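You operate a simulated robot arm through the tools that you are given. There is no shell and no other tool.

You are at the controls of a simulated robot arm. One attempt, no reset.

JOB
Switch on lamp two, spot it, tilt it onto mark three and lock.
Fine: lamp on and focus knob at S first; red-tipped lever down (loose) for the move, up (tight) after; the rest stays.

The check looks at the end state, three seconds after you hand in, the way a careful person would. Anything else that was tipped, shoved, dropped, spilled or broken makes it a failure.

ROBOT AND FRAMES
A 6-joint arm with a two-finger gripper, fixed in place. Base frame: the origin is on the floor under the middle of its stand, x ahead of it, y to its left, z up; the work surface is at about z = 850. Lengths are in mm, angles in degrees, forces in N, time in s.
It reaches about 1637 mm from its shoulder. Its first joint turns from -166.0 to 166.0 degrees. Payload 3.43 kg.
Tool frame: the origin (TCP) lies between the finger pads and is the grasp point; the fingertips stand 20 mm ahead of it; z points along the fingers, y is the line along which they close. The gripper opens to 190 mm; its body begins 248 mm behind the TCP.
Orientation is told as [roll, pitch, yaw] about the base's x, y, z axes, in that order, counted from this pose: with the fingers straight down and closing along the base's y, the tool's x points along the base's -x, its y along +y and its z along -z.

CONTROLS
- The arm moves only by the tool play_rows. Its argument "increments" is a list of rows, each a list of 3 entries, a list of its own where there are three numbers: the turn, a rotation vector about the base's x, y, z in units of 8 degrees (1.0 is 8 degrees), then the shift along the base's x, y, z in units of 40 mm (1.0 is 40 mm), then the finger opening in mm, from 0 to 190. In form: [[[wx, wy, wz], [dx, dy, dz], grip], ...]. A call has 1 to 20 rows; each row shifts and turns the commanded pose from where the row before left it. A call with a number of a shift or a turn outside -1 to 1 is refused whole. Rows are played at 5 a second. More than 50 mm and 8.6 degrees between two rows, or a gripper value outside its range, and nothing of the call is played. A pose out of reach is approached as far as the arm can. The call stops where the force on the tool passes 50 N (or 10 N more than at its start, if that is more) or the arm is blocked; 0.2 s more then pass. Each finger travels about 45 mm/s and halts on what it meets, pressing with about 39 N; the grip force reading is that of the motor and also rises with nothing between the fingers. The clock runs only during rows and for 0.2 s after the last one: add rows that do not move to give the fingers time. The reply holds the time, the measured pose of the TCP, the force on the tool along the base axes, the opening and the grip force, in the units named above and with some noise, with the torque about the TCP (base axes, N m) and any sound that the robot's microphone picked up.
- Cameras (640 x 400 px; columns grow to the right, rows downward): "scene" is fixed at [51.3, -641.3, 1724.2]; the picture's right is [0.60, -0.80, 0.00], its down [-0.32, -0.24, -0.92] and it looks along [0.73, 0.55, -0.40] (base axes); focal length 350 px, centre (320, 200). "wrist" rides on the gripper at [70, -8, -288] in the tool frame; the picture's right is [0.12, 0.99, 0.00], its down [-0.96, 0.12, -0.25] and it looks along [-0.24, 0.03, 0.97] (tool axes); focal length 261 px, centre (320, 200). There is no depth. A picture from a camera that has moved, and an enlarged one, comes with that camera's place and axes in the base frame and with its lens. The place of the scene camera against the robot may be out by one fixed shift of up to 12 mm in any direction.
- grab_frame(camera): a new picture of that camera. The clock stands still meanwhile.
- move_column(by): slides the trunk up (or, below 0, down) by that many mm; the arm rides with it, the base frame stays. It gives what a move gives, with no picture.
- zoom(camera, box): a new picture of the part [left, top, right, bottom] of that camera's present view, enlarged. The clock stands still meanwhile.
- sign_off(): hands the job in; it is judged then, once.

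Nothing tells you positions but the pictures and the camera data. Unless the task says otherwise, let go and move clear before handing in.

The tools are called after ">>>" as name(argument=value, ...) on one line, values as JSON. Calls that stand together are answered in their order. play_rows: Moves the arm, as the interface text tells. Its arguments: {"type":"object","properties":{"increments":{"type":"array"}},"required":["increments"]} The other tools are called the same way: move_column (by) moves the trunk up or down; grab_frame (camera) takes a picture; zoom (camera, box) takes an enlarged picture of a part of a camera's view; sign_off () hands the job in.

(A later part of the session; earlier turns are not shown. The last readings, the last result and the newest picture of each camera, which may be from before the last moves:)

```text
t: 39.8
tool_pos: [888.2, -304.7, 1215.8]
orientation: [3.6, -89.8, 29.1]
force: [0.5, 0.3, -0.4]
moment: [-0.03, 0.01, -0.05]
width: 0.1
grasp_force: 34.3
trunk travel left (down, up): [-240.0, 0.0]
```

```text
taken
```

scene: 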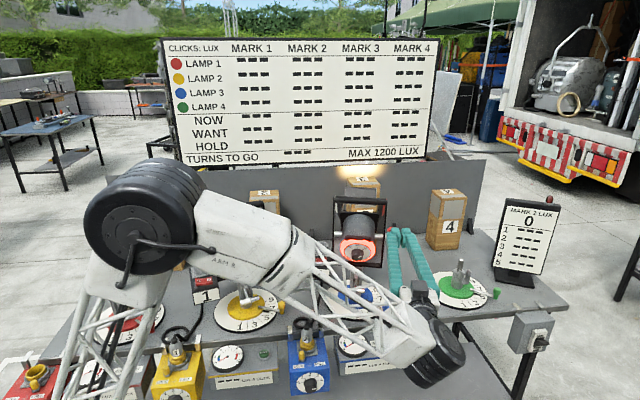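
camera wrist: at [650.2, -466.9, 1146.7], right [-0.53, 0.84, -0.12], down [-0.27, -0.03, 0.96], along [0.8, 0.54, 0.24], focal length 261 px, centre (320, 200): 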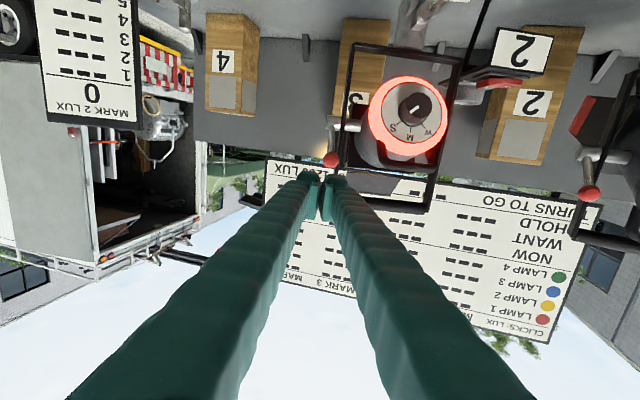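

I can see the red ball just below the fingers' line (the image is upside down), and also block 3 beneath the beam. Zooming to refine the ball and hub.

>>> zoom(camera="wrist", box=[290, 80, 390, 200])

>>> zoom(camera="scene", box=[365, 215, 425, 265])

>>> zoom(camera="scene", box=[325, 160, 405, 230])

```text
3.33 times, centred on (340, 140) of wrist
camera zoom: at [650.2, -466.9, 1146.7], right [-0.53, 0.84, -0.12], down [-0.27, -0.03, 0.96], along [0.8, 0.54, 0.24], focal length 869 px, centre (253, 400)
```

zoom: 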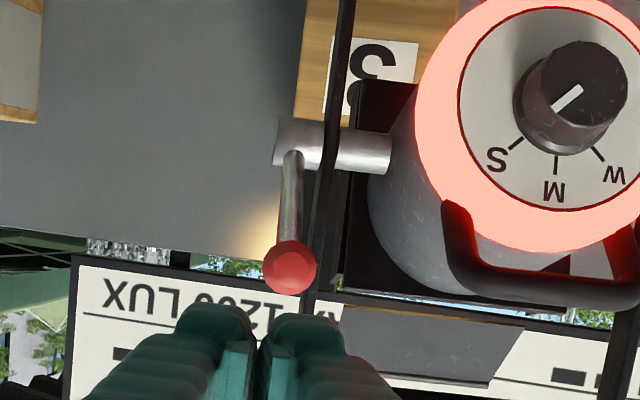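

```text
8.00 times, centred on (395, 240) of scene
camera zoom: at [51.3, -641.3, 1724.2], right [0.6, -0.8, 0.0], down [-0.32, -0.24, -0.92], along [0.73, 0.55, -0.4], focal length 2797 px, centre (-280, -120)
```

zoom: 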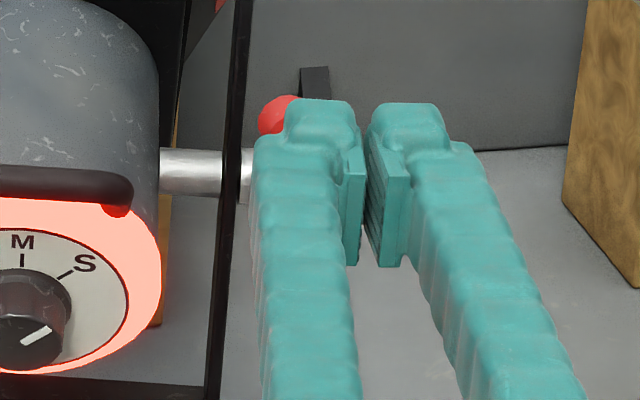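

```text
5.71 times, centred on (365, 195) of scene
camera zoom: at [51.3, -641.3, 1724.2], right [0.6, -0.8, 0.0], down [-0.32, -0.24, -0.92], along [0.73, 0.55, -0.4], focal length 1998 px, centre (63, 229)
```

zoom: 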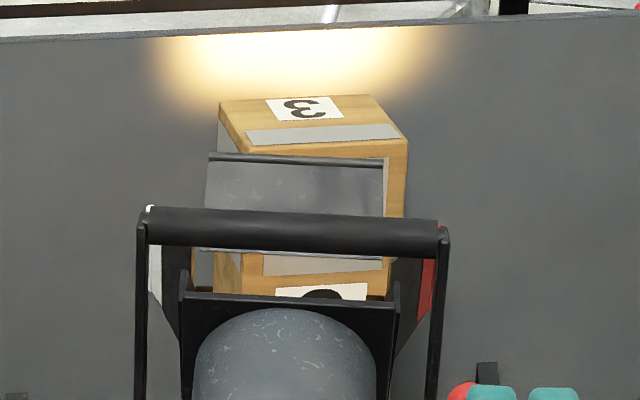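

The ball is at about (971, -236, 1182) and its hub at (1022, -209, 1125), so it is 45° up and towards me. I'll rise 12 mm and move forward so the closed fingertips lie over the ball.

>>> play_rows(increments=[[[0, 0, 0], [0, 0, 0.35], 0], [[0, 0, 0], [0.715, 0.46, 0], 0], [[0, 0, 0], [0.715, 0.46, 0], 0], [[0, 0, 0], [0.715, 0.46, 0], 0], [[0, 0, 0], [0, 0, 0], 0]])

>>> zoom(camera="scene", box=[350, 200, 430, 260])

>>> zoom(camera="wrist", box=[270, 120, 370, 220])

```text
t: 41.0
tool_pos: [977.7, -248.5, 1228.9]
orientation: [3.7, -89.8, 28.7]
force: [-1.3, -0.6, 0.6]
moment: [-0.01, -0.01, -0.01]
width: 0.0
grasp_force: 34.5
trunk travel left (down, up): [-240.0, 0.0]
```

```text
6.67 times, centred on (390, 230) of scene
camera zoom: at [51.3, -641.3, 1724.2], right [0.6, -0.8, 0.0], down [-0.32, -0.24, -0.92], along [0.73, 0.55, -0.4], focal length 2331 px, centre (-147, 0)
```

zoom: 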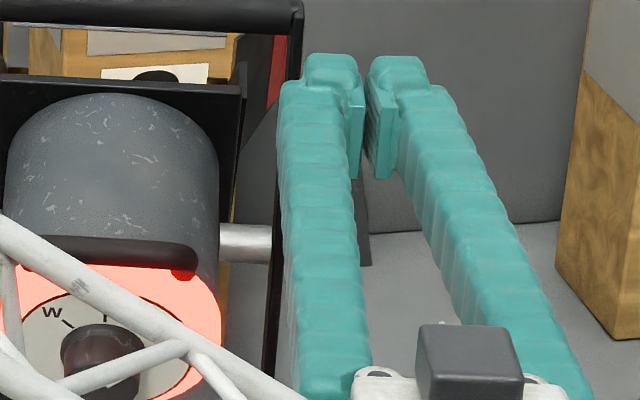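

```text
4.00 times, centred on (320, 170) of wrist
camera zoom: at [739.1, -410.7, 1159.4], right [-0.53, 0.84, -0.12], down [-0.27, -0.03, 0.96], along [0.8, 0.54, 0.24], focal length 1043 px, centre (320, 320)
```

zoom: 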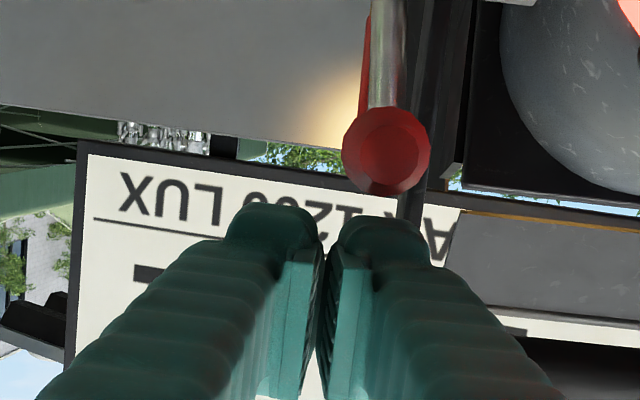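

The inner fingertip sits right above the red ball. Pressing down in small steps.

>>> play_rows(increments=[[[0, 0, 0], [0, 0, -0.2], 0], [[0, 0, 0], [0, 0, -0.1], 0], [[0, 0, 0], [0, 0, -0.1], 0], [[0, 0, 0], [0, 0, -0.1], 0]])

>>> zoom(camera="wrist", box=[270, 80, 390, 200])

```text
t: 42.0
tool_pos: [976.0, -247.4, 1209.3]
orientation: [9.4, -89.7, 23.0]
force: [-0.5, 0.0, -0.8]
moment: [-0.02, 0.03, -0.04]
width: 0.2
grasp_force: 34.1
trunk travel left (down, up): [-240.0, 0.0]
```

```text
3.33 times, centred on (330, 140) of wrist
camera zoom: at [738.0, -410.3, 1140.5], right [-0.53, 0.84, -0.12], down [-0.27, -0.03, 0.96], along [0.8, 0.54, 0.24], focal length 869 px, centre (287, 400)
```

zoom: 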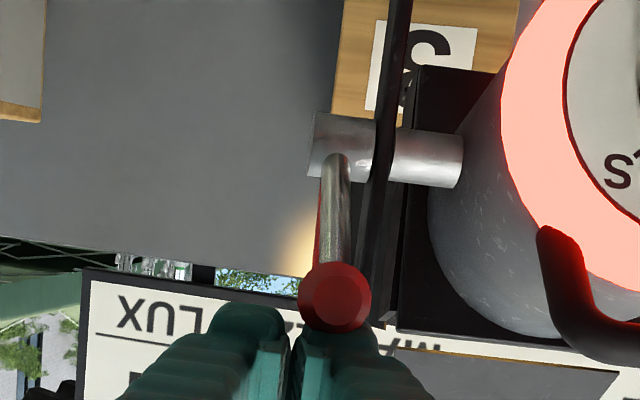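

Close to contact. Continuing down.

>>> play_rows(increments=[[[0, 0, 0], [0, 0, -0.1], 0], [[0, 0, 0], [0, 0, -0.1], 0], [[0, 0, 0], [0, 0, -0.1], 0], [[0, 0, 0], [0, 0, -0.1], 0]])

>>> zoom(camera="wrist", box=[270, 80, 390, 200])

>>> zoom(camera="scene", box=[350, 200, 430, 260])

```text
t: 43.0
tool_pos: [976.3, -249.4, 1194.6]
orientation: [9.3, -89.8, 23.1]
force: [-1.4, -2.4, 1.5]
moment: [-0.02, 0.01, -0.03]
width: 0.1
grasp_force: 34.5
trunk travel left (down, up): [-240.0, 0.0]
```

```text
3.33 times, centred on (330, 140) of wrist
camera zoom: at [737.9, -410.6, 1124.8], right [-0.53, 0.84, -0.12], down [-0.27, -0.03, 0.96], along [0.8, 0.54, 0.24], focal length 869 px, centre (287, 400)
```

zoom: 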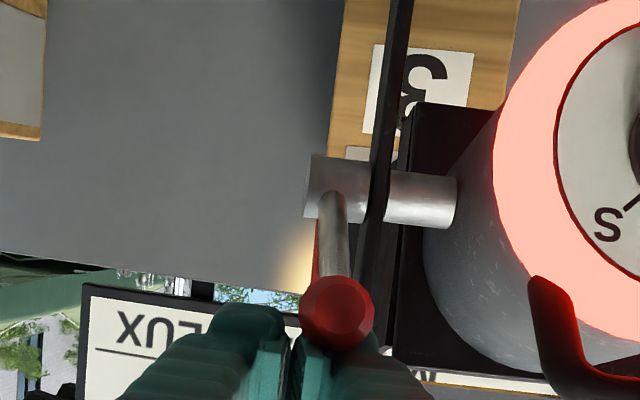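

```text
6.67 times, centred on (390, 230) of scene
camera zoom: at [51.3, -641.3, 1724.2], right [0.6, -0.8, 0.0], down [-0.32, -0.24, -0.92], along [0.73, 0.55, -0.4], focal length 2331 px, centre (-147, 0)
```

zoom: 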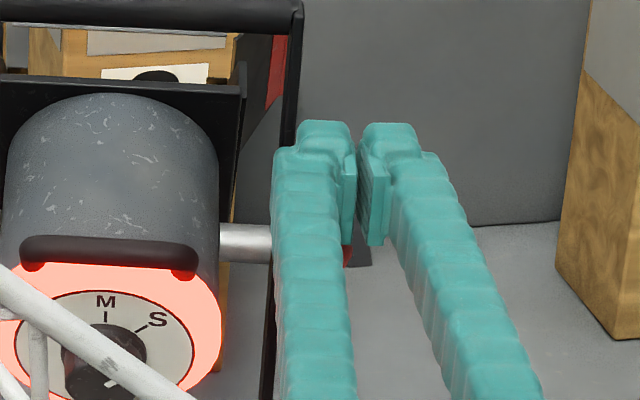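

The lever is swinging down easily (now about 26° above horizontal). Continuing to press it down.

>>> play_rows(increments=[[[0, 0, 0], [0, 0, -0.15], 0], [[0, 0, 0], [0, 0, -0.15], 0], [[0, 0, 0], [0, 0, -0.15], 0], [[0, 0, 0], [0, 0, -0.15], 0], [[0, 0, 0], [0, 0, -0.15], 0], [[0, 0, 0], [0, 0, -0.15], 0]])

>>> zoom(camera="wrist", box=[270, 80, 390, 200])

>>> zoom(camera="scene", box=[330, 190, 430, 265])

```text
t: 44.4
tool_pos: [976.2, -248.7, 1157.3]
orientation: [8.4, -89.7, 24.0]
force: [-0.4, 0.1, 0.0]
moment: [0.0, 0.01, -0.01]
width: 0.0
grasp_force: 34.2
trunk travel left (down, up): [-240.0, 0.0]
```

```text
3.33 times, centred on (330, 140) of wrist
camera zoom: at [738.2, -410.2, 1088.3], right [-0.53, 0.84, -0.12], down [-0.27, -0.03, 0.96], along [0.8, 0.54, 0.24], focal length 869 px, centre (287, 400)
```

zoom: 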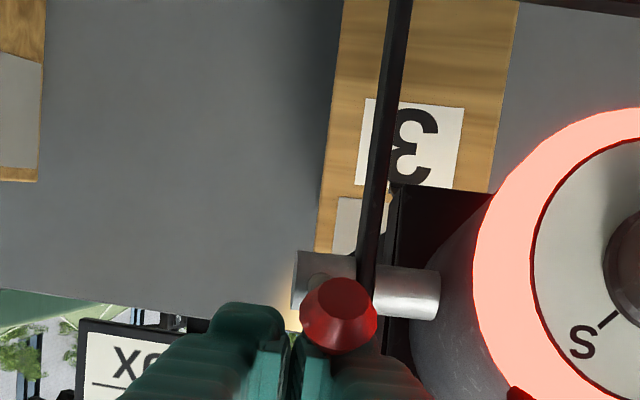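

```text
5.33 times, centred on (380, 228) of scene
camera zoom: at [51.3, -641.3, 1724.2], right [0.6, -0.8, 0.0], down [-0.32, -0.24, -0.92], along [0.73, 0.55, -0.4], focal length 1865 px, centre (0, 53)
```

zoom: 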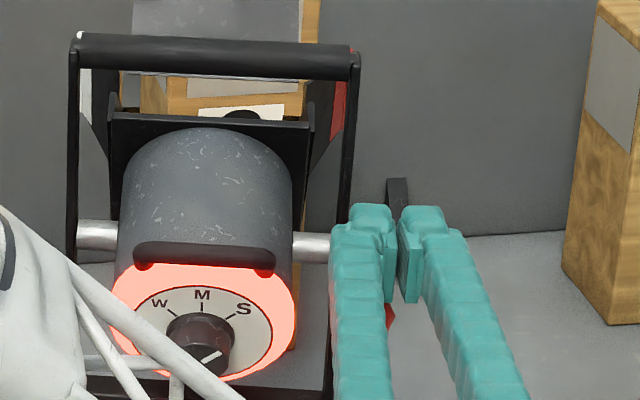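

The lever is about horizontal now, still moving freely. Continuing downwards.

>>> play_rows(increments=[[[0, 0, 0], [0, 0, -0.15], 0], [[0, 0, 0], [0, 0, -0.15], 0], [[0, 0, 0], [0, 0, -0.15], 0], [[0, 0, 0], [0, 0, -0.15], 0], [[0, 0, 0], [0, 0, -0.15], 0]])

>>> zoom(camera="wrist", box=[270, 110, 390, 230])

>>> zoom(camera="scene", box=[330, 190, 430, 265])

```text
t: 45.6
tool_pos: [975.1, -248.9, 1128.2]
orientation: [-2.2, -89.8, 34.6]
force: [0.1, 0.0, -0.2]
moment: [0.0, 0.01, -0.03]
width: 0.0
grasp_force: 34.3
trunk travel left (down, up): [-240.0, 0.0]
```

```text
3.33 times, centred on (330, 170) of wrist
camera zoom: at [737.7, -410.5, 1058.0], right [-0.53, 0.84, -0.12], down [-0.27, -0.03, 0.96], along [0.8, 0.54, 0.24], focal length 869 px, centre (287, 300)
```

zoom: 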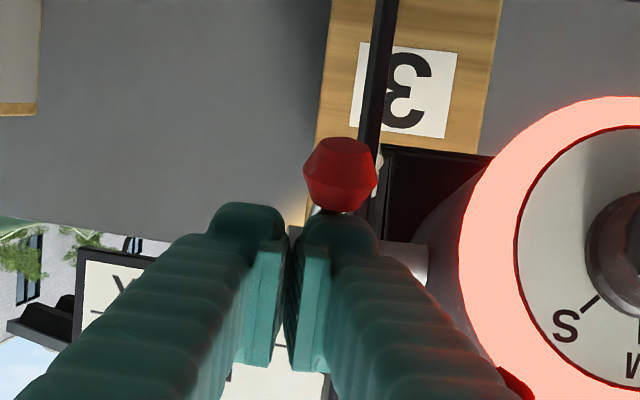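

```text
5.33 times, centred on (380, 228) of scene
camera zoom: at [51.3, -641.3, 1724.2], right [0.6, -0.8, 0.0], down [-0.32, -0.24, -0.92], along [0.73, 0.55, -0.4], focal length 1865 px, centre (0, 53)
```

zoom: 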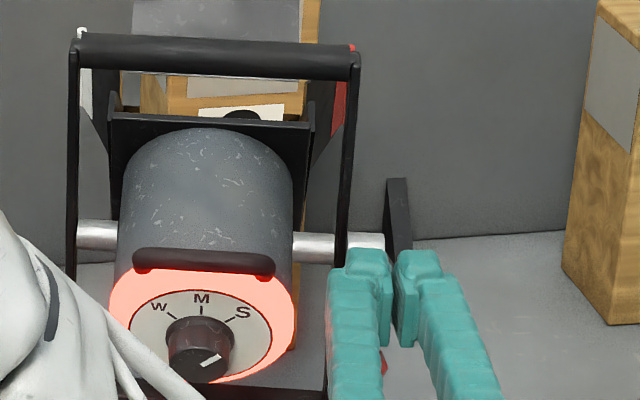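

The ball has now dropped ahead of the finger to about 30° below horizontal, so the lever seems to have snapped down. I'll follow a little further to check it's at its stop.

>>> play_rows(increments=[[[0, 0, 0], [0, 0, -0.15], 0], [[0, 0, 0], [0, 0, -0.1], 0], [[0, 0, 0], [0, 0, -0.1], 0]])

>>> zoom(camera="wrist", box=[270, 110, 390, 230])

```text
t: 46.4
tool_pos: [976.2, -248.5, 1113.4]
orientation: [0.8, -89.8, 31.6]
force: [0.5, -0.5, -0.9]
moment: [-0.02, -0.01, -0.01]
width: 0.0
grasp_force: 34.5
trunk travel left (down, up): [-240.0, 0.0]
```

```text
3.33 times, centred on (330, 170) of wrist
camera zoom: at [738.1, -410.6, 1043.9], right [-0.53, 0.84, -0.12], down [-0.27, -0.03, 0.96], along [0.8, 0.54, 0.24], focal length 869 px, centre (287, 300)
```

zoom: 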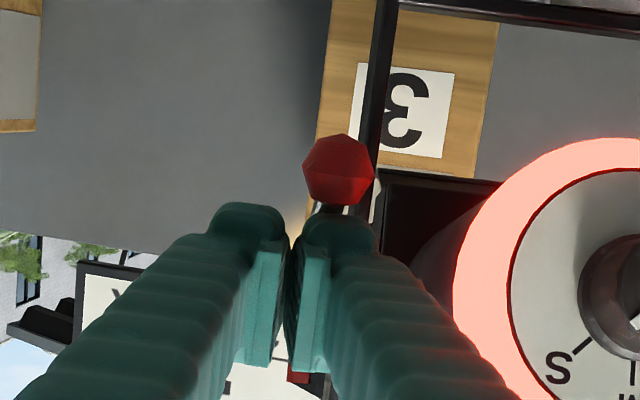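

The fingertip is pushing on the rod rather than the ball, and the lever is still moving easily (now about -40°). Pressing on until it stops.

>>> play_rows(increments=[[[0, 0, 0], [0, 0, -0.1], 0], [[0, 0, 0], [0, 0, -0.1], 0], [[0, 0, 0], [0, 0, -0.1], 0]])

>>> zoom(camera="wrist", box=[270, 110, 390, 230])

>>> zoom(camera="scene", box=[330, 190, 430, 265])

```text
t: 47.2
tool_pos: [974.6, -248.5, 1105.2]
orientation: [-65.7, -89.9, 98.0]
force: [-4.6, -4.8, 21.2]
moment: [0.25, 0.0, 0.02]
width: 0.0
grasp_force: 33.9
trunk travel left (down, up): [-240.0, 0.0]
```

```text
3.33 times, centred on (330, 170) of wrist
camera zoom: at [736.4, -411.2, 1034.7], right [-0.53, 0.84, -0.12], down [-0.27, -0.03, 0.96], along [0.8, 0.54, 0.25], focal length 869 px, centre (287, 300)
```

zoom: 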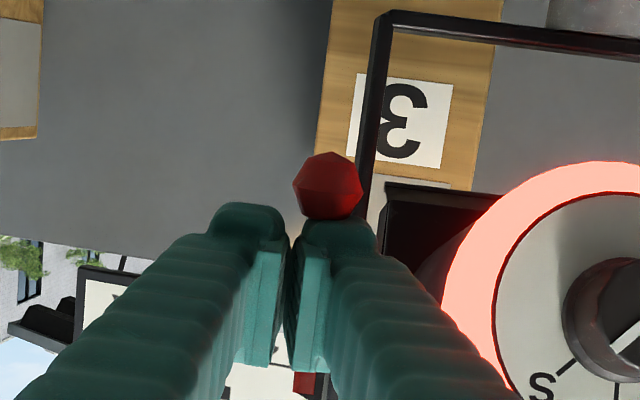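

```text
5.33 times, centred on (380, 228) of scene
camera zoom: at [51.3, -641.3, 1724.2], right [0.6, -0.8, 0.0], down [-0.32, -0.24, -0.92], along [0.73, 0.55, -0.4], focal length 1865 px, centre (0, 53)
```

zoom: 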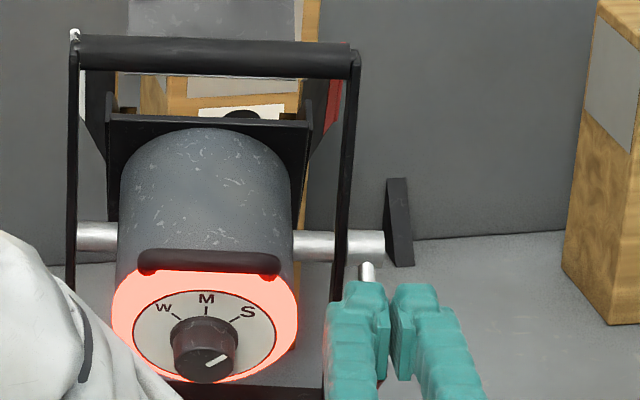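

I've reached the lever's stop (21 N upward reaction), and the whole yoke seems to flex a little under my push. Lifting off straight away and checking that it returns.

>>> play_rows(increments=[[[0, 0, 0], [0, 0, 0.15], 0], [[0, 0, 0], [0, 0, 0.15], 0], [[0, 0, 0], [0, 0, 0.15], 0], [[0, 0, 0], [-0.4, -0.26, 0.2], 0], [[0, 0, 0], [-0.7, -0.45, 0], 0], [[0, 0, 0], [-0.7, -0.45, 0], 0], [[0, 0, 0], [-0.7, -0.45, 0], 0]])

>>> zoom(camera="scene", box=[330, 190, 430, 265])

>>> zoom(camera="scene", box=[330, 265, 410, 325])

>>> grab_frame(camera="wrist")

>>> grab_frame(camera="scene")

```text
t: 48.8
tool_pos: [875.0, -313.0, 1125.0]
orientation: [10.9, -89.8, 21.5]
force: [0.6, 1.0, -0.5]
moment: [0.01, -0.03, -0.03]
width: 0.0
grasp_force: 34.2
trunk travel left (down, up): [-240.0, 0.0]
```

```text
5.33 times, centred on (380, 228) of scene
camera zoom: at [51.3, -641.3, 1724.2], right [0.6, -0.8, 0.0], down [-0.32, -0.24, -0.92], along [0.73, 0.55, -0.4], focal length 1865 px, centre (0, 53)
```

zoom: 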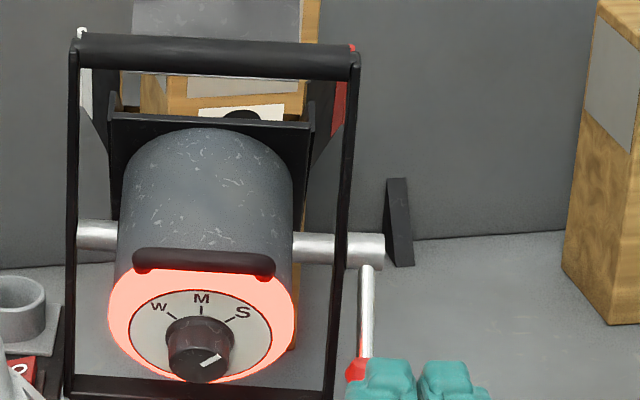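

```text
6.67 times, centred on (370, 295) of scene
camera zoom: at [51.3, -641.3, 1724.2], right [0.6, -0.8, 0.0], down [-0.32, -0.24, -0.92], along [0.73, 0.55, -0.4], focal length 2331 px, centre (-13, -433)
```

zoom: 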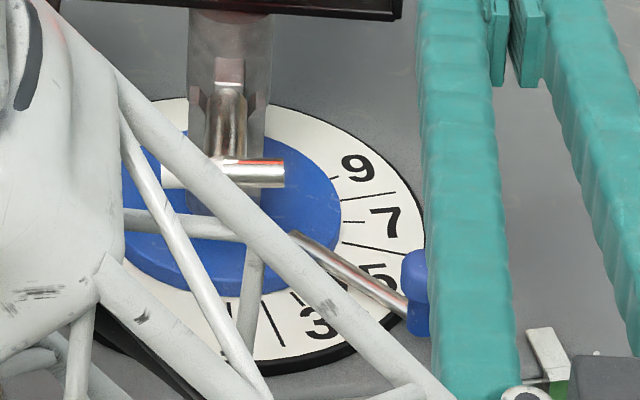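

```text
taken
camera wrist: at [638.0, -474.5, 1055.5], right [-0.53, 0.84, -0.12], down [-0.27, -0.03, 0.96], along [0.8, 0.54, 0.24], focal length 261 px, centre (320, 200)
```

wrist: 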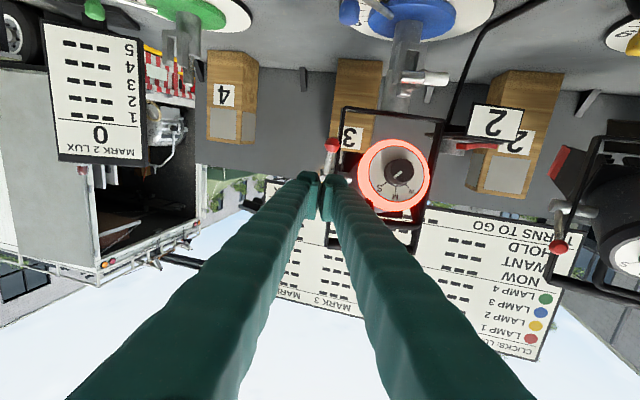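

```text
taken
```

scene: 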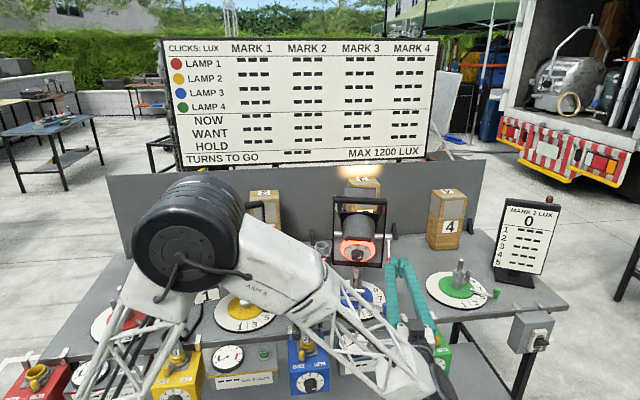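

The yoke sprang back fully, the pan lever is untouched, and the red lever now hangs down (loose). The lamp stayed put. Before tilting I want a more exact fix on block 3's pad, so I'll zoom from here.

>>> zoom(camera="wrist", box=[310, 30, 450, 170])

>>> zoom(camera="wrist", box=[180, 20, 280, 170])

>>> zoom(camera="scene", box=[340, 160, 400, 220])

```text
2.86 times, centred on (380, 100) of wrist
camera zoom: at [638.0, -474.5, 1055.5], right [-0.53, 0.84, -0.12], down [-0.27, -0.03, 0.96], along [0.8, 0.54, 0.24], focal length 745 px, centre (149, 486)
```

zoom: 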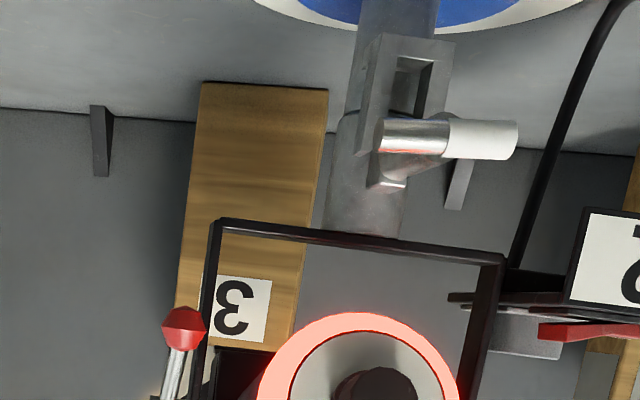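

```text
2.67 times, centred on (230, 95) of wrist
camera zoom: at [638.0, -474.5, 1055.5], right [-0.53, 0.84, -0.12], down [-0.27, -0.03, 0.96], along [0.8, 0.54, 0.24], focal length 695 px, centre (560, 480)
```

zoom: 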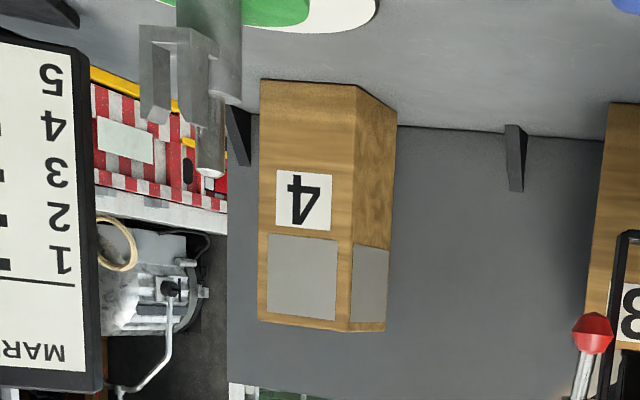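

```text
6.67 times, centred on (370, 190) of scene
camera zoom: at [51.3, -641.3, 1724.2], right [0.6, -0.8, 0.0], down [-0.32, -0.24, -0.92], along [0.73, 0.55, -0.4], focal length 2331 px, centre (-13, 267)
```

zoom: 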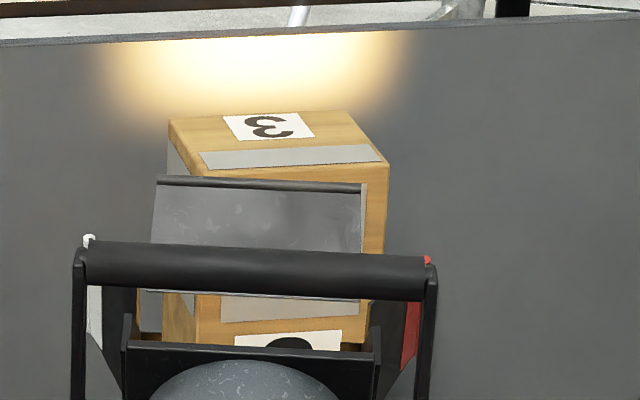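

Block 3's pad centre works out at about (1237, 5, 1136), nearly level with the axle, so the lamp needs to come down roughly 16° to about 2° above level. I'll use the cool black handle: roll the gripper 90° so the fingers straddle the bar above and below, and pre-position behind it.

>>> play_rows(increments=[[[0.7915, 0.5023, 0], [-0.132, 0.198, 0.141], 50], [[0.7915, 0.5023, 0], [-0.132, 0.198, 0.141], 50], [[0.7915, 0.5023, 0], [-0.132, 0.198, 0.141], 50], [[0.7915, 0.5023, 0], [-0.132, 0.198, 0.141], 50], [[0.7915, 0.5023, 0], [-0.132, 0.198, 0.141], 50], [[0.7915, 0.5023, 0], [-0.132, 0.198, 0.141], 50], [[0.7915, 0.5023, 0], [-0.132, 0.198, 0.141], 50], [[0.7915, 0.5023, 0], [-0.132, 0.198, 0.141], 50], [[0.7915, 0.5023, 0], [-0.132, 0.198, 0.141], 50], [[0.7915, 0.5023, 0], [-0.132, 0.198, 0.141], 50], [[0.7915, 0.5023, 0], [-0.132, 0.198, 0.141], 50], [[0.7915, 0.5023, 0], [-0.132, 0.198, 0.141], 50]])

>>> grab_frame(camera="wrist")

>>> grab_frame(camera="scene")

```text
t: 51.4
tool_pos: [811.4, -218.4, 1194.7]
orientation: [90.0, 0.2, -57.4]
force: [0.1, -0.7, 0.0]
moment: [0.02, -0.03, 0.03]
width: 50.1
grasp_force: 0.0
trunk travel left (down, up): [-240.0, 0.0]
```

```text
taken
camera wrist: at [532.1, -314.2, 1186.2], right [-0.06, 0.1, 0.99], down [0.31, -0.94, 0.11], along [0.95, 0.32, 0.03], focal length 261 px, centre (320, 200)
```

wrist: 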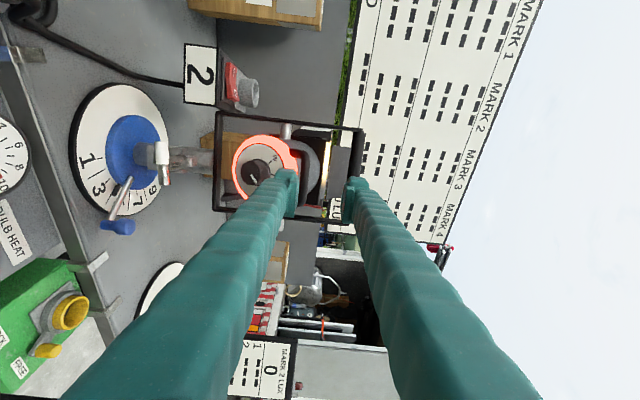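

```text
taken
```

scene: 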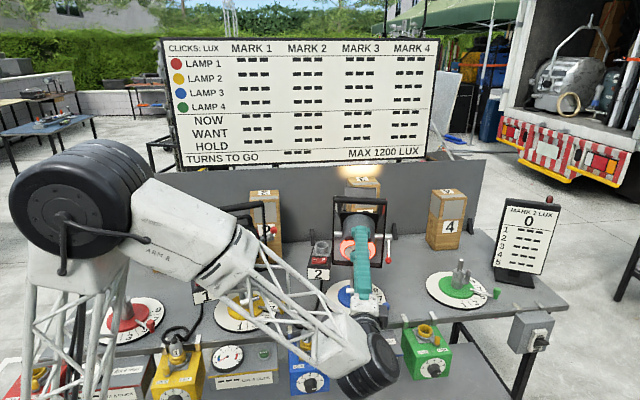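

Roll worked. The view is now rotated (image right is world up). Zooming to find the handle bar relative to the fingers.

>>> zoom(camera="wrist", box=[210, 90, 390, 230])

>>> zoom(camera="scene", box=[325, 190, 405, 270])

```text
2.86 times, centred on (300, 160) of wrist
camera zoom: at [532.1, -314.2, 1186.2], right [-0.06, 0.1, 0.99], down [0.31, -0.94, 0.11], along [0.95, 0.32, 0.03], focal length 745 px, centre (377, 314)
```

zoom: 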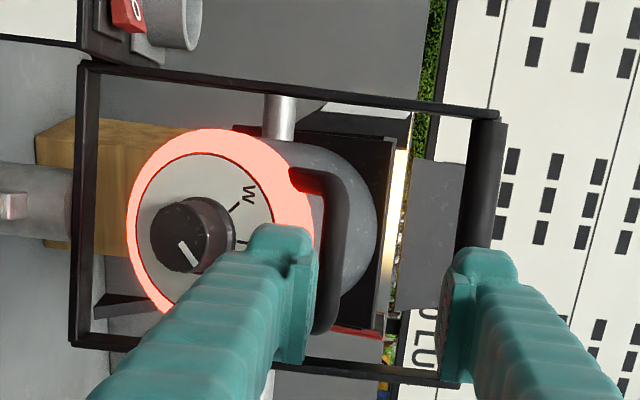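

```text
5.00 times, centred on (365, 230) of scene
camera zoom: at [51.3, -641.3, 1724.2], right [0.6, -0.8, 0.0], down [-0.32, -0.24, -0.92], along [0.73, 0.55, -0.4], focal length 1748 px, centre (95, 50)
```

zoom: 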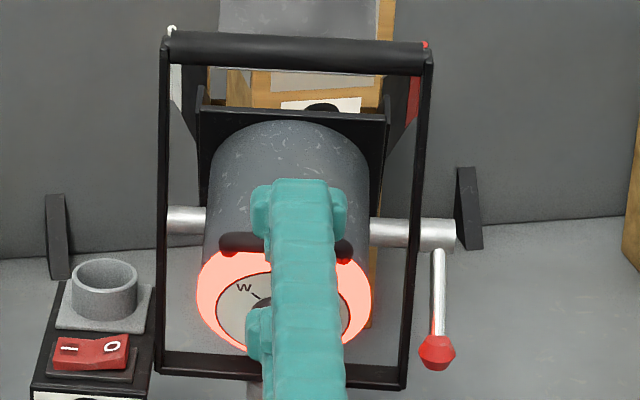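

The lever is clearly hanging down now. The handle bar is at about (881, -169, 1174). I'll pitch the tool 16° down and approach to 60 mm from it.

>>> play_rows(increments=[[[-0.5388, 0.8425, 0], [0.26, 0.225, -0.05], 50], [[-0.5388, 0.8425, 0], [0.26, 0.225, -0.05], 50], [[0, 0, 0], [0, 0, 0], 50]])

>>> zoom(camera="wrist", box=[210, 90, 390, 250])

>>> zoom(camera="scene", box=[325, 190, 405, 270])

```text
t: 52.2
tool_pos: [832.3, -200.8, 1192.7]
orientation: [73.9, 0.0, -57.4]
force: [-0.3, -0.4, 0.7]
moment: [-0.04, 0.01, -0.04]
width: 50.1
grasp_force: 0.1
trunk travel left (down, up): [-240.0, 0.0]
```

```text
2.50 times, centred on (300, 170) of wrist
camera zoom: at [560.3, -291.4, 1262.9], right [0.17, 0.25, 0.95], down [0.34, -0.92, 0.18], along [0.92, 0.3, -0.24], focal length 652 px, centre (370, 275)
```

zoom: 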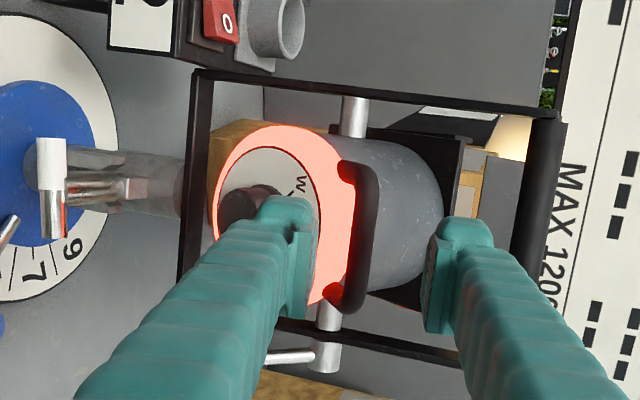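

```text
5.00 times, centred on (365, 230) of scene
camera zoom: at [51.3, -641.3, 1724.2], right [0.6, -0.8, 0.0], down [-0.32, -0.24, -0.92], along [0.73, 0.55, -0.4], focal length 1748 px, centre (95, 50)
```

zoom: 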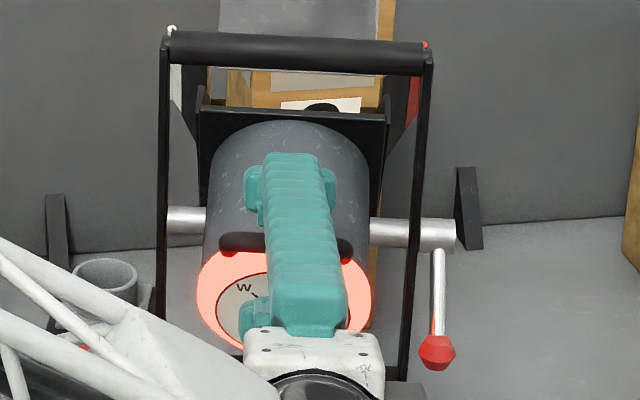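

The bar is aligned with the gap between the fingers. Advancing 36 mm.

>>> play_rows(increments=[[[0, 0, 0], [0.345, 0.268, -0.124], 50], [[0, 0, 0], [0.345, 0.268, -0.124], 50], [[0, 0, 0], [0, 0, 0], 50]])

>>> zoom(camera="wrist", box=[240, 120, 380, 240])

>>> zoom(camera="scene", box=[335, 210, 395, 260])

```text
t: 53.0
tool_pos: [861.6, -177.8, 1180.1]
orientation: [74.0, 0.1, -57.5]
force: [-0.4, -0.1, 0.8]
moment: [-0.01, 0.01, 0.04]
width: 49.8
grasp_force: 0.1
trunk travel left (down, up): [-240.0, 0.0]
```

```text
3.33 times, centred on (310, 180) of wrist
camera zoom: at [589.2, -269.3, 1251.2], right [0.17, 0.25, 0.95], down [0.34, -0.92, 0.18], along [0.92, 0.3, -0.24], focal length 869 px, centre (353, 267)
```

zoom: 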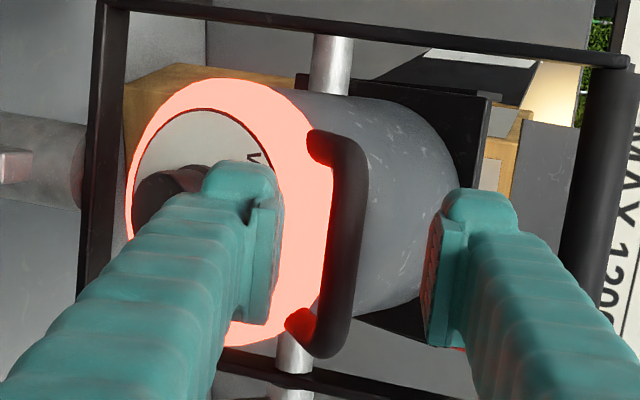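

```text
8.00 times, centred on (365, 235) of scene
camera zoom: at [51.3, -641.3, 1724.2], right [0.6, -0.8, 0.0], down [-0.32, -0.24, -0.92], along [0.73, 0.55, -0.4], focal length 2797 px, centre (-40, -80)
```

zoom: 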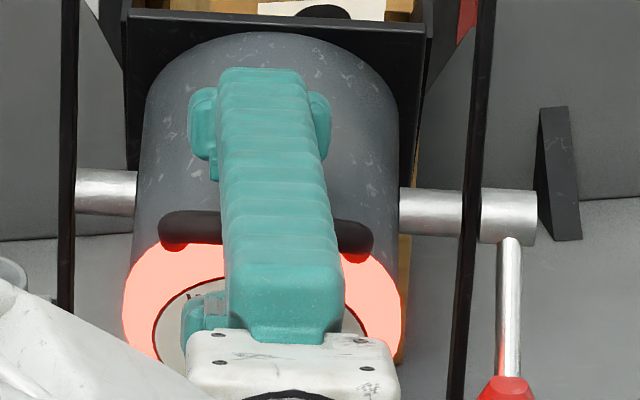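

Both fingers straddle the bar. Advancing another 8 mm, then closing gently on the handle.

>>> play_rows(increments=[[[0, 0, 0], [0.16, 0.103, -0.055], 50], [[0, 0, 0], [0, 0, 0], 8], [[0, 0, 0], [0, 0, 0], 8], [[0, 0, 0], [0, 0, 0], 8], [[0, 0, 0], [0, 0, 0], 8]])

>>> zoom(camera="wrist", box=[240, 120, 380, 240])

>>> zoom(camera="scene", box=[325, 170, 405, 260])

```text
t: 54.2
tool_pos: [867.2, -174.2, 1178.4]
orientation: [73.9, 0.0, -57.3]
force: [2.8, -0.5, -0.2]
moment: [0.52, 0.35, -0.11]
width: 10.6
grasp_force: 38.8
trunk travel left (down, up): [-240.0, 0.0]
```

```text
3.33 times, centred on (310, 180) of wrist
camera zoom: at [595.4, -265.8, 1249.0], right [0.17, 0.25, 0.95], down [0.34, -0.92, 0.18], along [0.92, 0.3, -0.24], focal length 869 px, centre (353, 267)
```

zoom: 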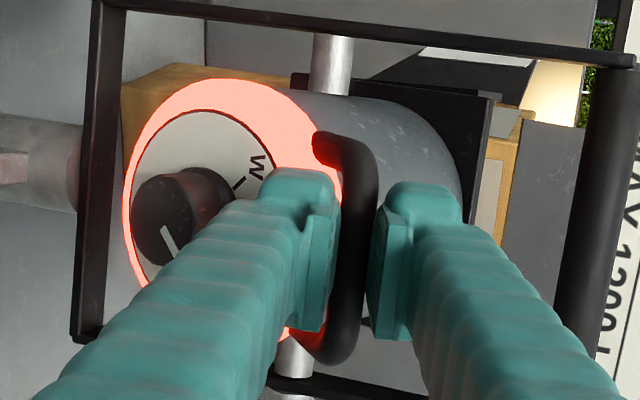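

```text
4.44 times, centred on (365, 215) of scene
camera zoom: at [51.3, -641.3, 1724.2], right [0.6, -0.8, 0.0], down [-0.32, -0.24, -0.92], along [0.73, 0.55, -0.4], focal length 1554 px, centre (120, 133)
```

zoom: 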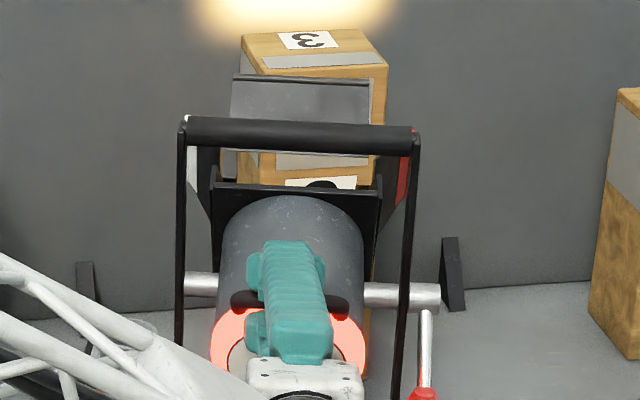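

I have the handle (10.6 mm, 39 N). Now lowering the beam: rotating the handle about the axle, first 6°.

>>> play_rows(increments=[[[-0.202, 0.316, 0], [0.0626, 0.04, 0.1435], 8], [[-0.202, 0.316, 0], [0.0687, 0.0439, 0.1395], 8]])

>>> zoom(camera="scene", box=[325, 150, 405, 260])

```text
t: 54.8
tool_pos: [870.9, -171.9, 1192.7]
orientation: [68.0, 0.0, -57.5]
force: [-6.9, -2.7, 6.1]
moment: [0.38, 0.07, 0.06]
width: 9.3
grasp_force: 38.9
trunk travel left (down, up): [-240.0, 0.0]
```

```text
3.64 times, centred on (365, 205) of scene
camera zoom: at [51.3, -641.3, 1724.2], right [0.6, -0.8, 0.0], down [-0.32, -0.24, -0.92], along [0.73, 0.55, -0.4], focal length 1272 px, centre (156, 182)
```

zoom: 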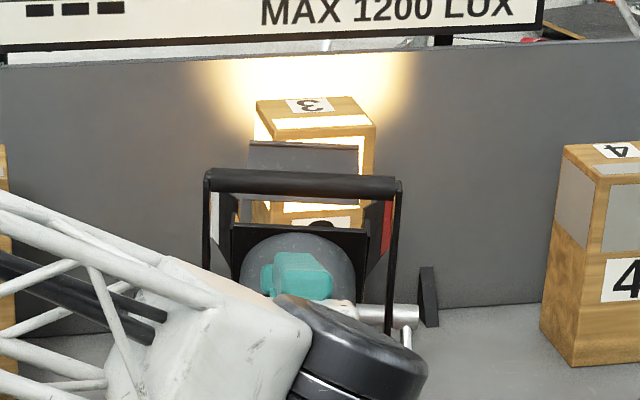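

The beam is coming down onto the block. Continuing another 6° with a slight forward bias to keep the grip.

>>> play_rows(increments=[[[-0.202, 0.316, 0], [0.094, 0.06, 0.125], 8], [[-0.202, 0.316, 0], [0.1, 0.064, 0.12], 8]])

>>> zoom(camera="scene", box=[325, 150, 405, 260])

>>> zoom(camera="wrist", box=[240, 100, 400, 240])

```text
t: 55.4
tool_pos: [878.0, -167.1, 1203.3]
orientation: [62.2, -0.2, -57.4]
force: [-24.4, -23.0, 27.7]
moment: [0.65, 0.03, -0.9]
width: 9.5
grasp_force: 39.0
trunk travel left (down, up): [-240.0, 0.0]
```

```text
3.64 times, centred on (365, 205) of scene
camera zoom: at [51.3, -641.3, 1724.2], right [0.6, -0.8, 0.0], down [-0.32, -0.24, -0.92], along [0.73, 0.55, -0.4], focal length 1272 px, centre (156, 182)
```

zoom: 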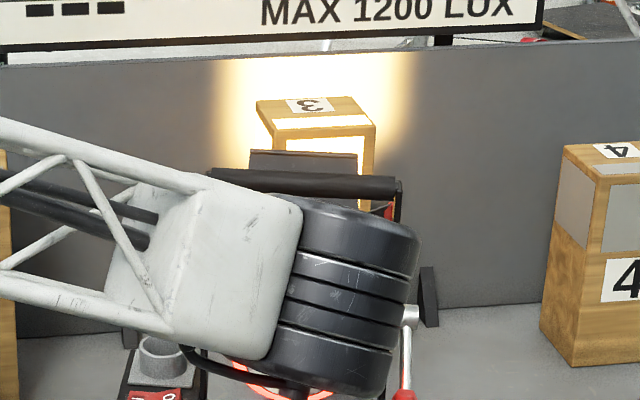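

```text
2.86 times, centred on (320, 170) of wrist
camera zoom: at [623.3, -247.4, 1330.4], right [0.33, 0.35, 0.88], down [0.38, -0.9, 0.22], along [0.87, 0.26, -0.43], focal length 745 px, centre (320, 286)
```

zoom: 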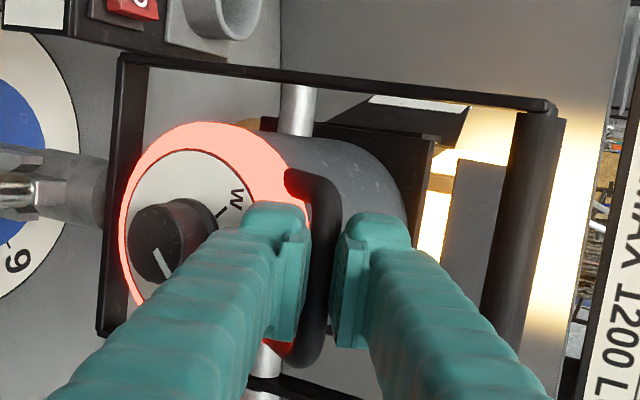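

There's a radial load of about 40 N building up because I'm pressing towards the axle. Easing outwards 3 mm to relieve it.

>>> play_rows(increments=[[[0, 0, 0], [-0.025, -0.016, 0.024], 8], [[0, 0, 0], [-0.025, -0.016, 0.024], 8]])

```text
t: 56.0
tool_pos: [876.5, -168.0, 1202.0]
orientation: [62.0, 0.0, -57.4]
force: [-13.3, -24.7, 18.5]
moment: [0.44, 0.16, -1.45]
width: 9.2
grasp_force: 39.2
trunk travel left (down, up): [-240.0, 0.0]
```

>>> play_rows(increments=[[[0, 0, 0], [-0.03, -0.02, 0.03], 8], [[0, 0, 0], [-0.03, -0.02, 0.03], 8]])

>>> zoom(camera="wrist", box=[240, 100, 400, 240])

```text
t: 56.6
tool_pos: [876.3, -166.7, 1203.5]
orientation: [61.9, 0.0, -57.2]
force: [-3.8, -0.5, 2.1]
moment: [0.24, 0.09, 0.0]
width: 9.5
grasp_force: 16.5
trunk travel left (down, up): [-240.0, 0.0]
```

```text
2.86 times, centred on (320, 170) of wrist
camera zoom: at [621.2, -247.2, 1330.8], right [0.33, 0.35, 0.88], down [0.38, -0.9, 0.22], along [0.86, 0.27, -0.43], focal length 745 px, centre (320, 286)
```

zoom: 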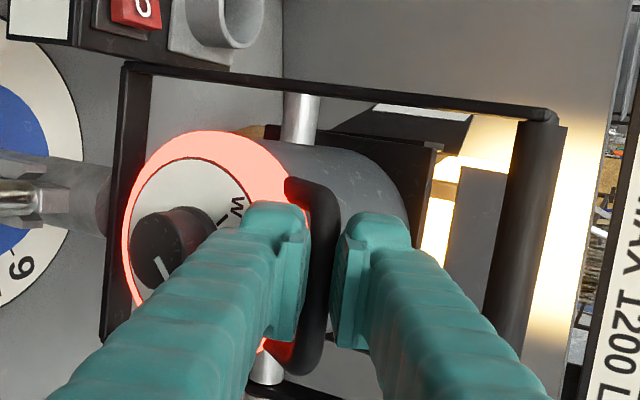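

Load relieved. By geometry the lamp is now about 6° up; lowering the beam another 4°.

>>> play_rows(increments=[[[-0.135, 0.211, 0], [0.0505, 0.0323, 0.0925], 8], [[-0.135, 0.211, 0], [0.053, 0.034, 0.09], 8], [[0, 0, 0], [0, 0, 0], 8]])

>>> zoom(camera="wrist", box=[240, 100, 400, 240])

>>> zoom(camera="scene", box=[325, 150, 405, 260])

```text
t: 57.4
tool_pos: [879.0, -166.1, 1212.6]
orientation: [57.9, -0.1, -57.5]
force: [-0.1, -0.2, 2.4]
moment: [0.0, -0.03, -0.02]
width: 9.1
grasp_force: 0.4
trunk travel left (down, up): [-240.0, 0.0]
```

```text
2.86 times, centred on (320, 170) of wrist
camera zoom: at [633.1, -241.0, 1357.5], right [0.38, 0.38, 0.84], down [0.39, -0.89, 0.23], along [0.84, 0.24, -0.49], focal length 745 px, centre (320, 286)
```

zoom: 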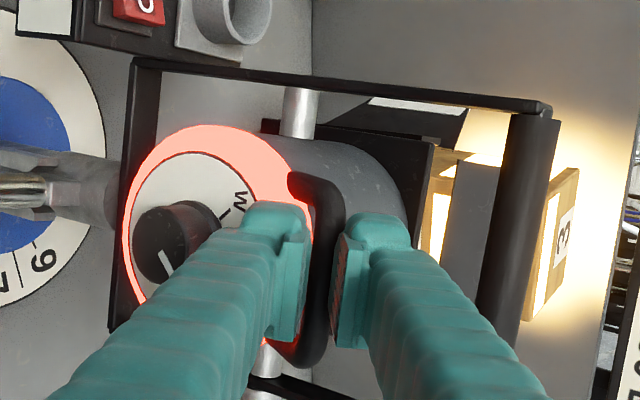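

```text
3.64 times, centred on (365, 205) of scene
camera zoom: at [51.3, -641.3, 1724.2], right [0.6, -0.8, 0.0], down [-0.32, -0.24, -0.92], along [0.73, 0.55, -0.4], focal length 1272 px, centre (156, 182)
```

zoom: 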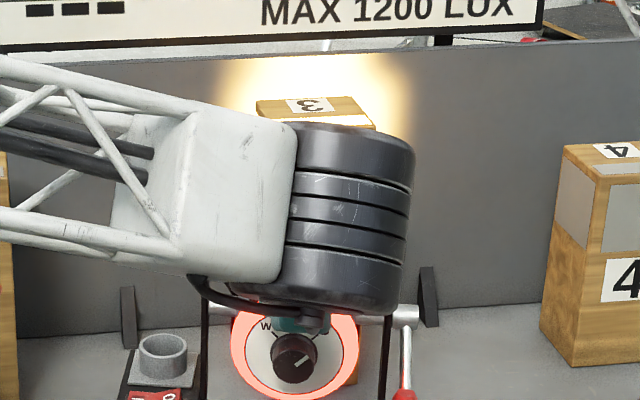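

The handle is still between the fingers and forces are near zero. I'll open, back away and look at where the beam lands.

>>> play_rows(increments=[[[0, 0, 0], [0, 0, 0], 50], [[0, 0, 0], [0, 0, 0], 50], [[0, 0, 0], [0, 0, 0], 50], [[0, 0, 0], [-0.36, -0.23, 0.266], 50], [[0, 0, 0], [-0.7, -0.45, 0.5], 50], [[0, 0, 0], [-0.7, -0.45, 0.5], 50], [[0, 0, 0], [-0.7, -0.45, 0.5], 50]])

>>> grab_frame(camera="wrist")

>>> grab_frame(camera="scene")

```text
t: 59.0
tool_pos: [780.6, -231.1, 1283.0]
orientation: [58.0, 0.0, -57.4]
force: [1.6, 0.3, -0.5]
moment: [0.01, 0.01, 0.11]
width: 49.7
grasp_force: 0.0
trunk travel left (down, up): [-240.0, 0.0]
```

```text
taken
camera wrist: at [534.3, -305.8, 1427.2], right [0.38, 0.38, 0.84], down [0.39, -0.89, 0.23], along [0.84, 0.24, -0.49], focal length 261 px, centre (320, 200)
```

wrist: 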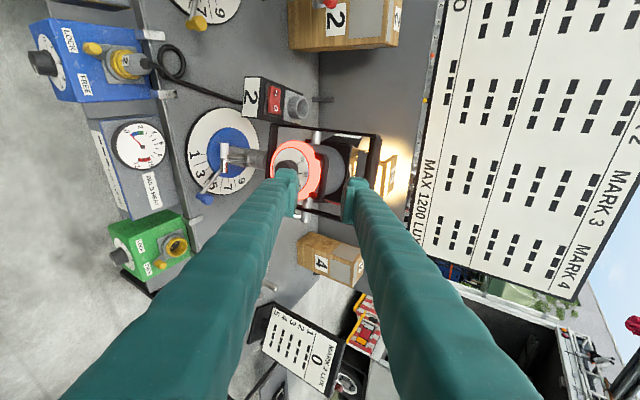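

```text
taken
```

scene: 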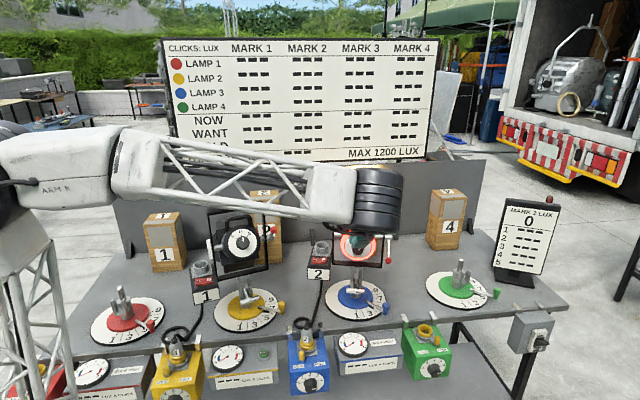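

The lamp stayed where I left it, but the arm is blocking the scene view. I'll move out to the right side, level the tool and roll it back, then inspect the tilt and the beam.

>>> play_rows(increments=[[[0.5388, -0.8425, 0], [0.134, -0.138, -0.1], 50], [[0.5388, -0.8425, 0], [0.134, -0.138, -0.1], 50], [[0.5388, -0.8425, 0], [0.134, -0.138, -0.1], 20], [[0.5388, -0.8425, 0], [0.134, -0.138, -0.1], 0], [[-0.7915, -0.5023, 0], [0.134, -0.138, -0.25], 0], [[-0.7915, -0.5023, 0], [0.134, -0.138, -0.25], 0], [[-0.7915, -0.5023, 0], [0.134, -0.138, -0.25], 0], [[-0.7915, -0.5023, 0], [0.134, -0.138, -0.25], 0], [[-0.7915, -0.5023, 0], [0.134, -0.138, -0.25], 0], [[-0.7915, -0.5023, 0], [0.134, -0.138, -0.25], 0], [[-0.7915, -0.5023, 0], [0.134, -0.138, -0.25], 0], [[-0.7915, -0.5023, 0], [0.134, -0.138, -0.25], 0], [[-0.7915, -0.5023, 0], [0.134, -0.138, -0.25], 0], [[-0.7915, -0.5023, 0], [0.134, -0.138, -0.25], 0], [[-0.7915, -0.5023, 0], [0.134, -0.138, -0.25], 0], [[-0.7915, -0.5023, 0], [0.134, -0.138, -0.25], 0]])

>>> grab_frame(camera="wrist")

>>> grab_frame(camera="scene")

```text
t: 62.4
tool_pos: [865.7, -317.4, 1144.2]
orientation: [-33.8, -89.8, 66.2]
force: [-0.7, 0.7, 0.5]
moment: [-0.03, 0.06, -0.01]
width: 0.0
grasp_force: 34.5
trunk travel left (down, up): [-240.0, 0.0]
```

```text
taken
camera wrist: at [629.4, -479.7, 1076.0], right [-0.53, 0.84, -0.12], down [-0.27, -0.03, 0.96], along [0.8, 0.54, 0.24], focal length 261 px, centre (320, 200)
```

wrist: 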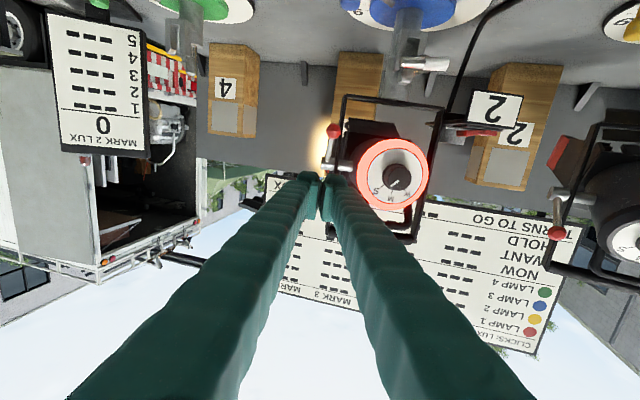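

```text
taken
```

scene: 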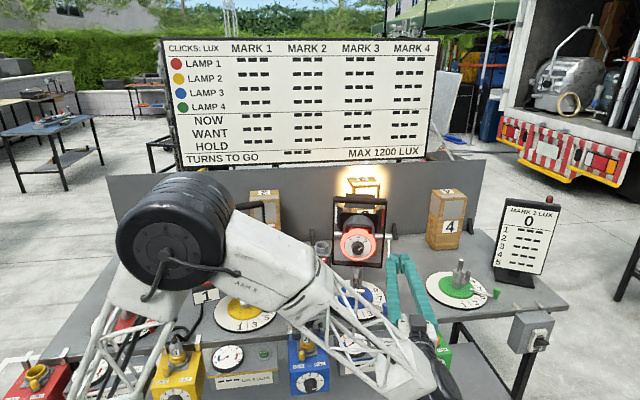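

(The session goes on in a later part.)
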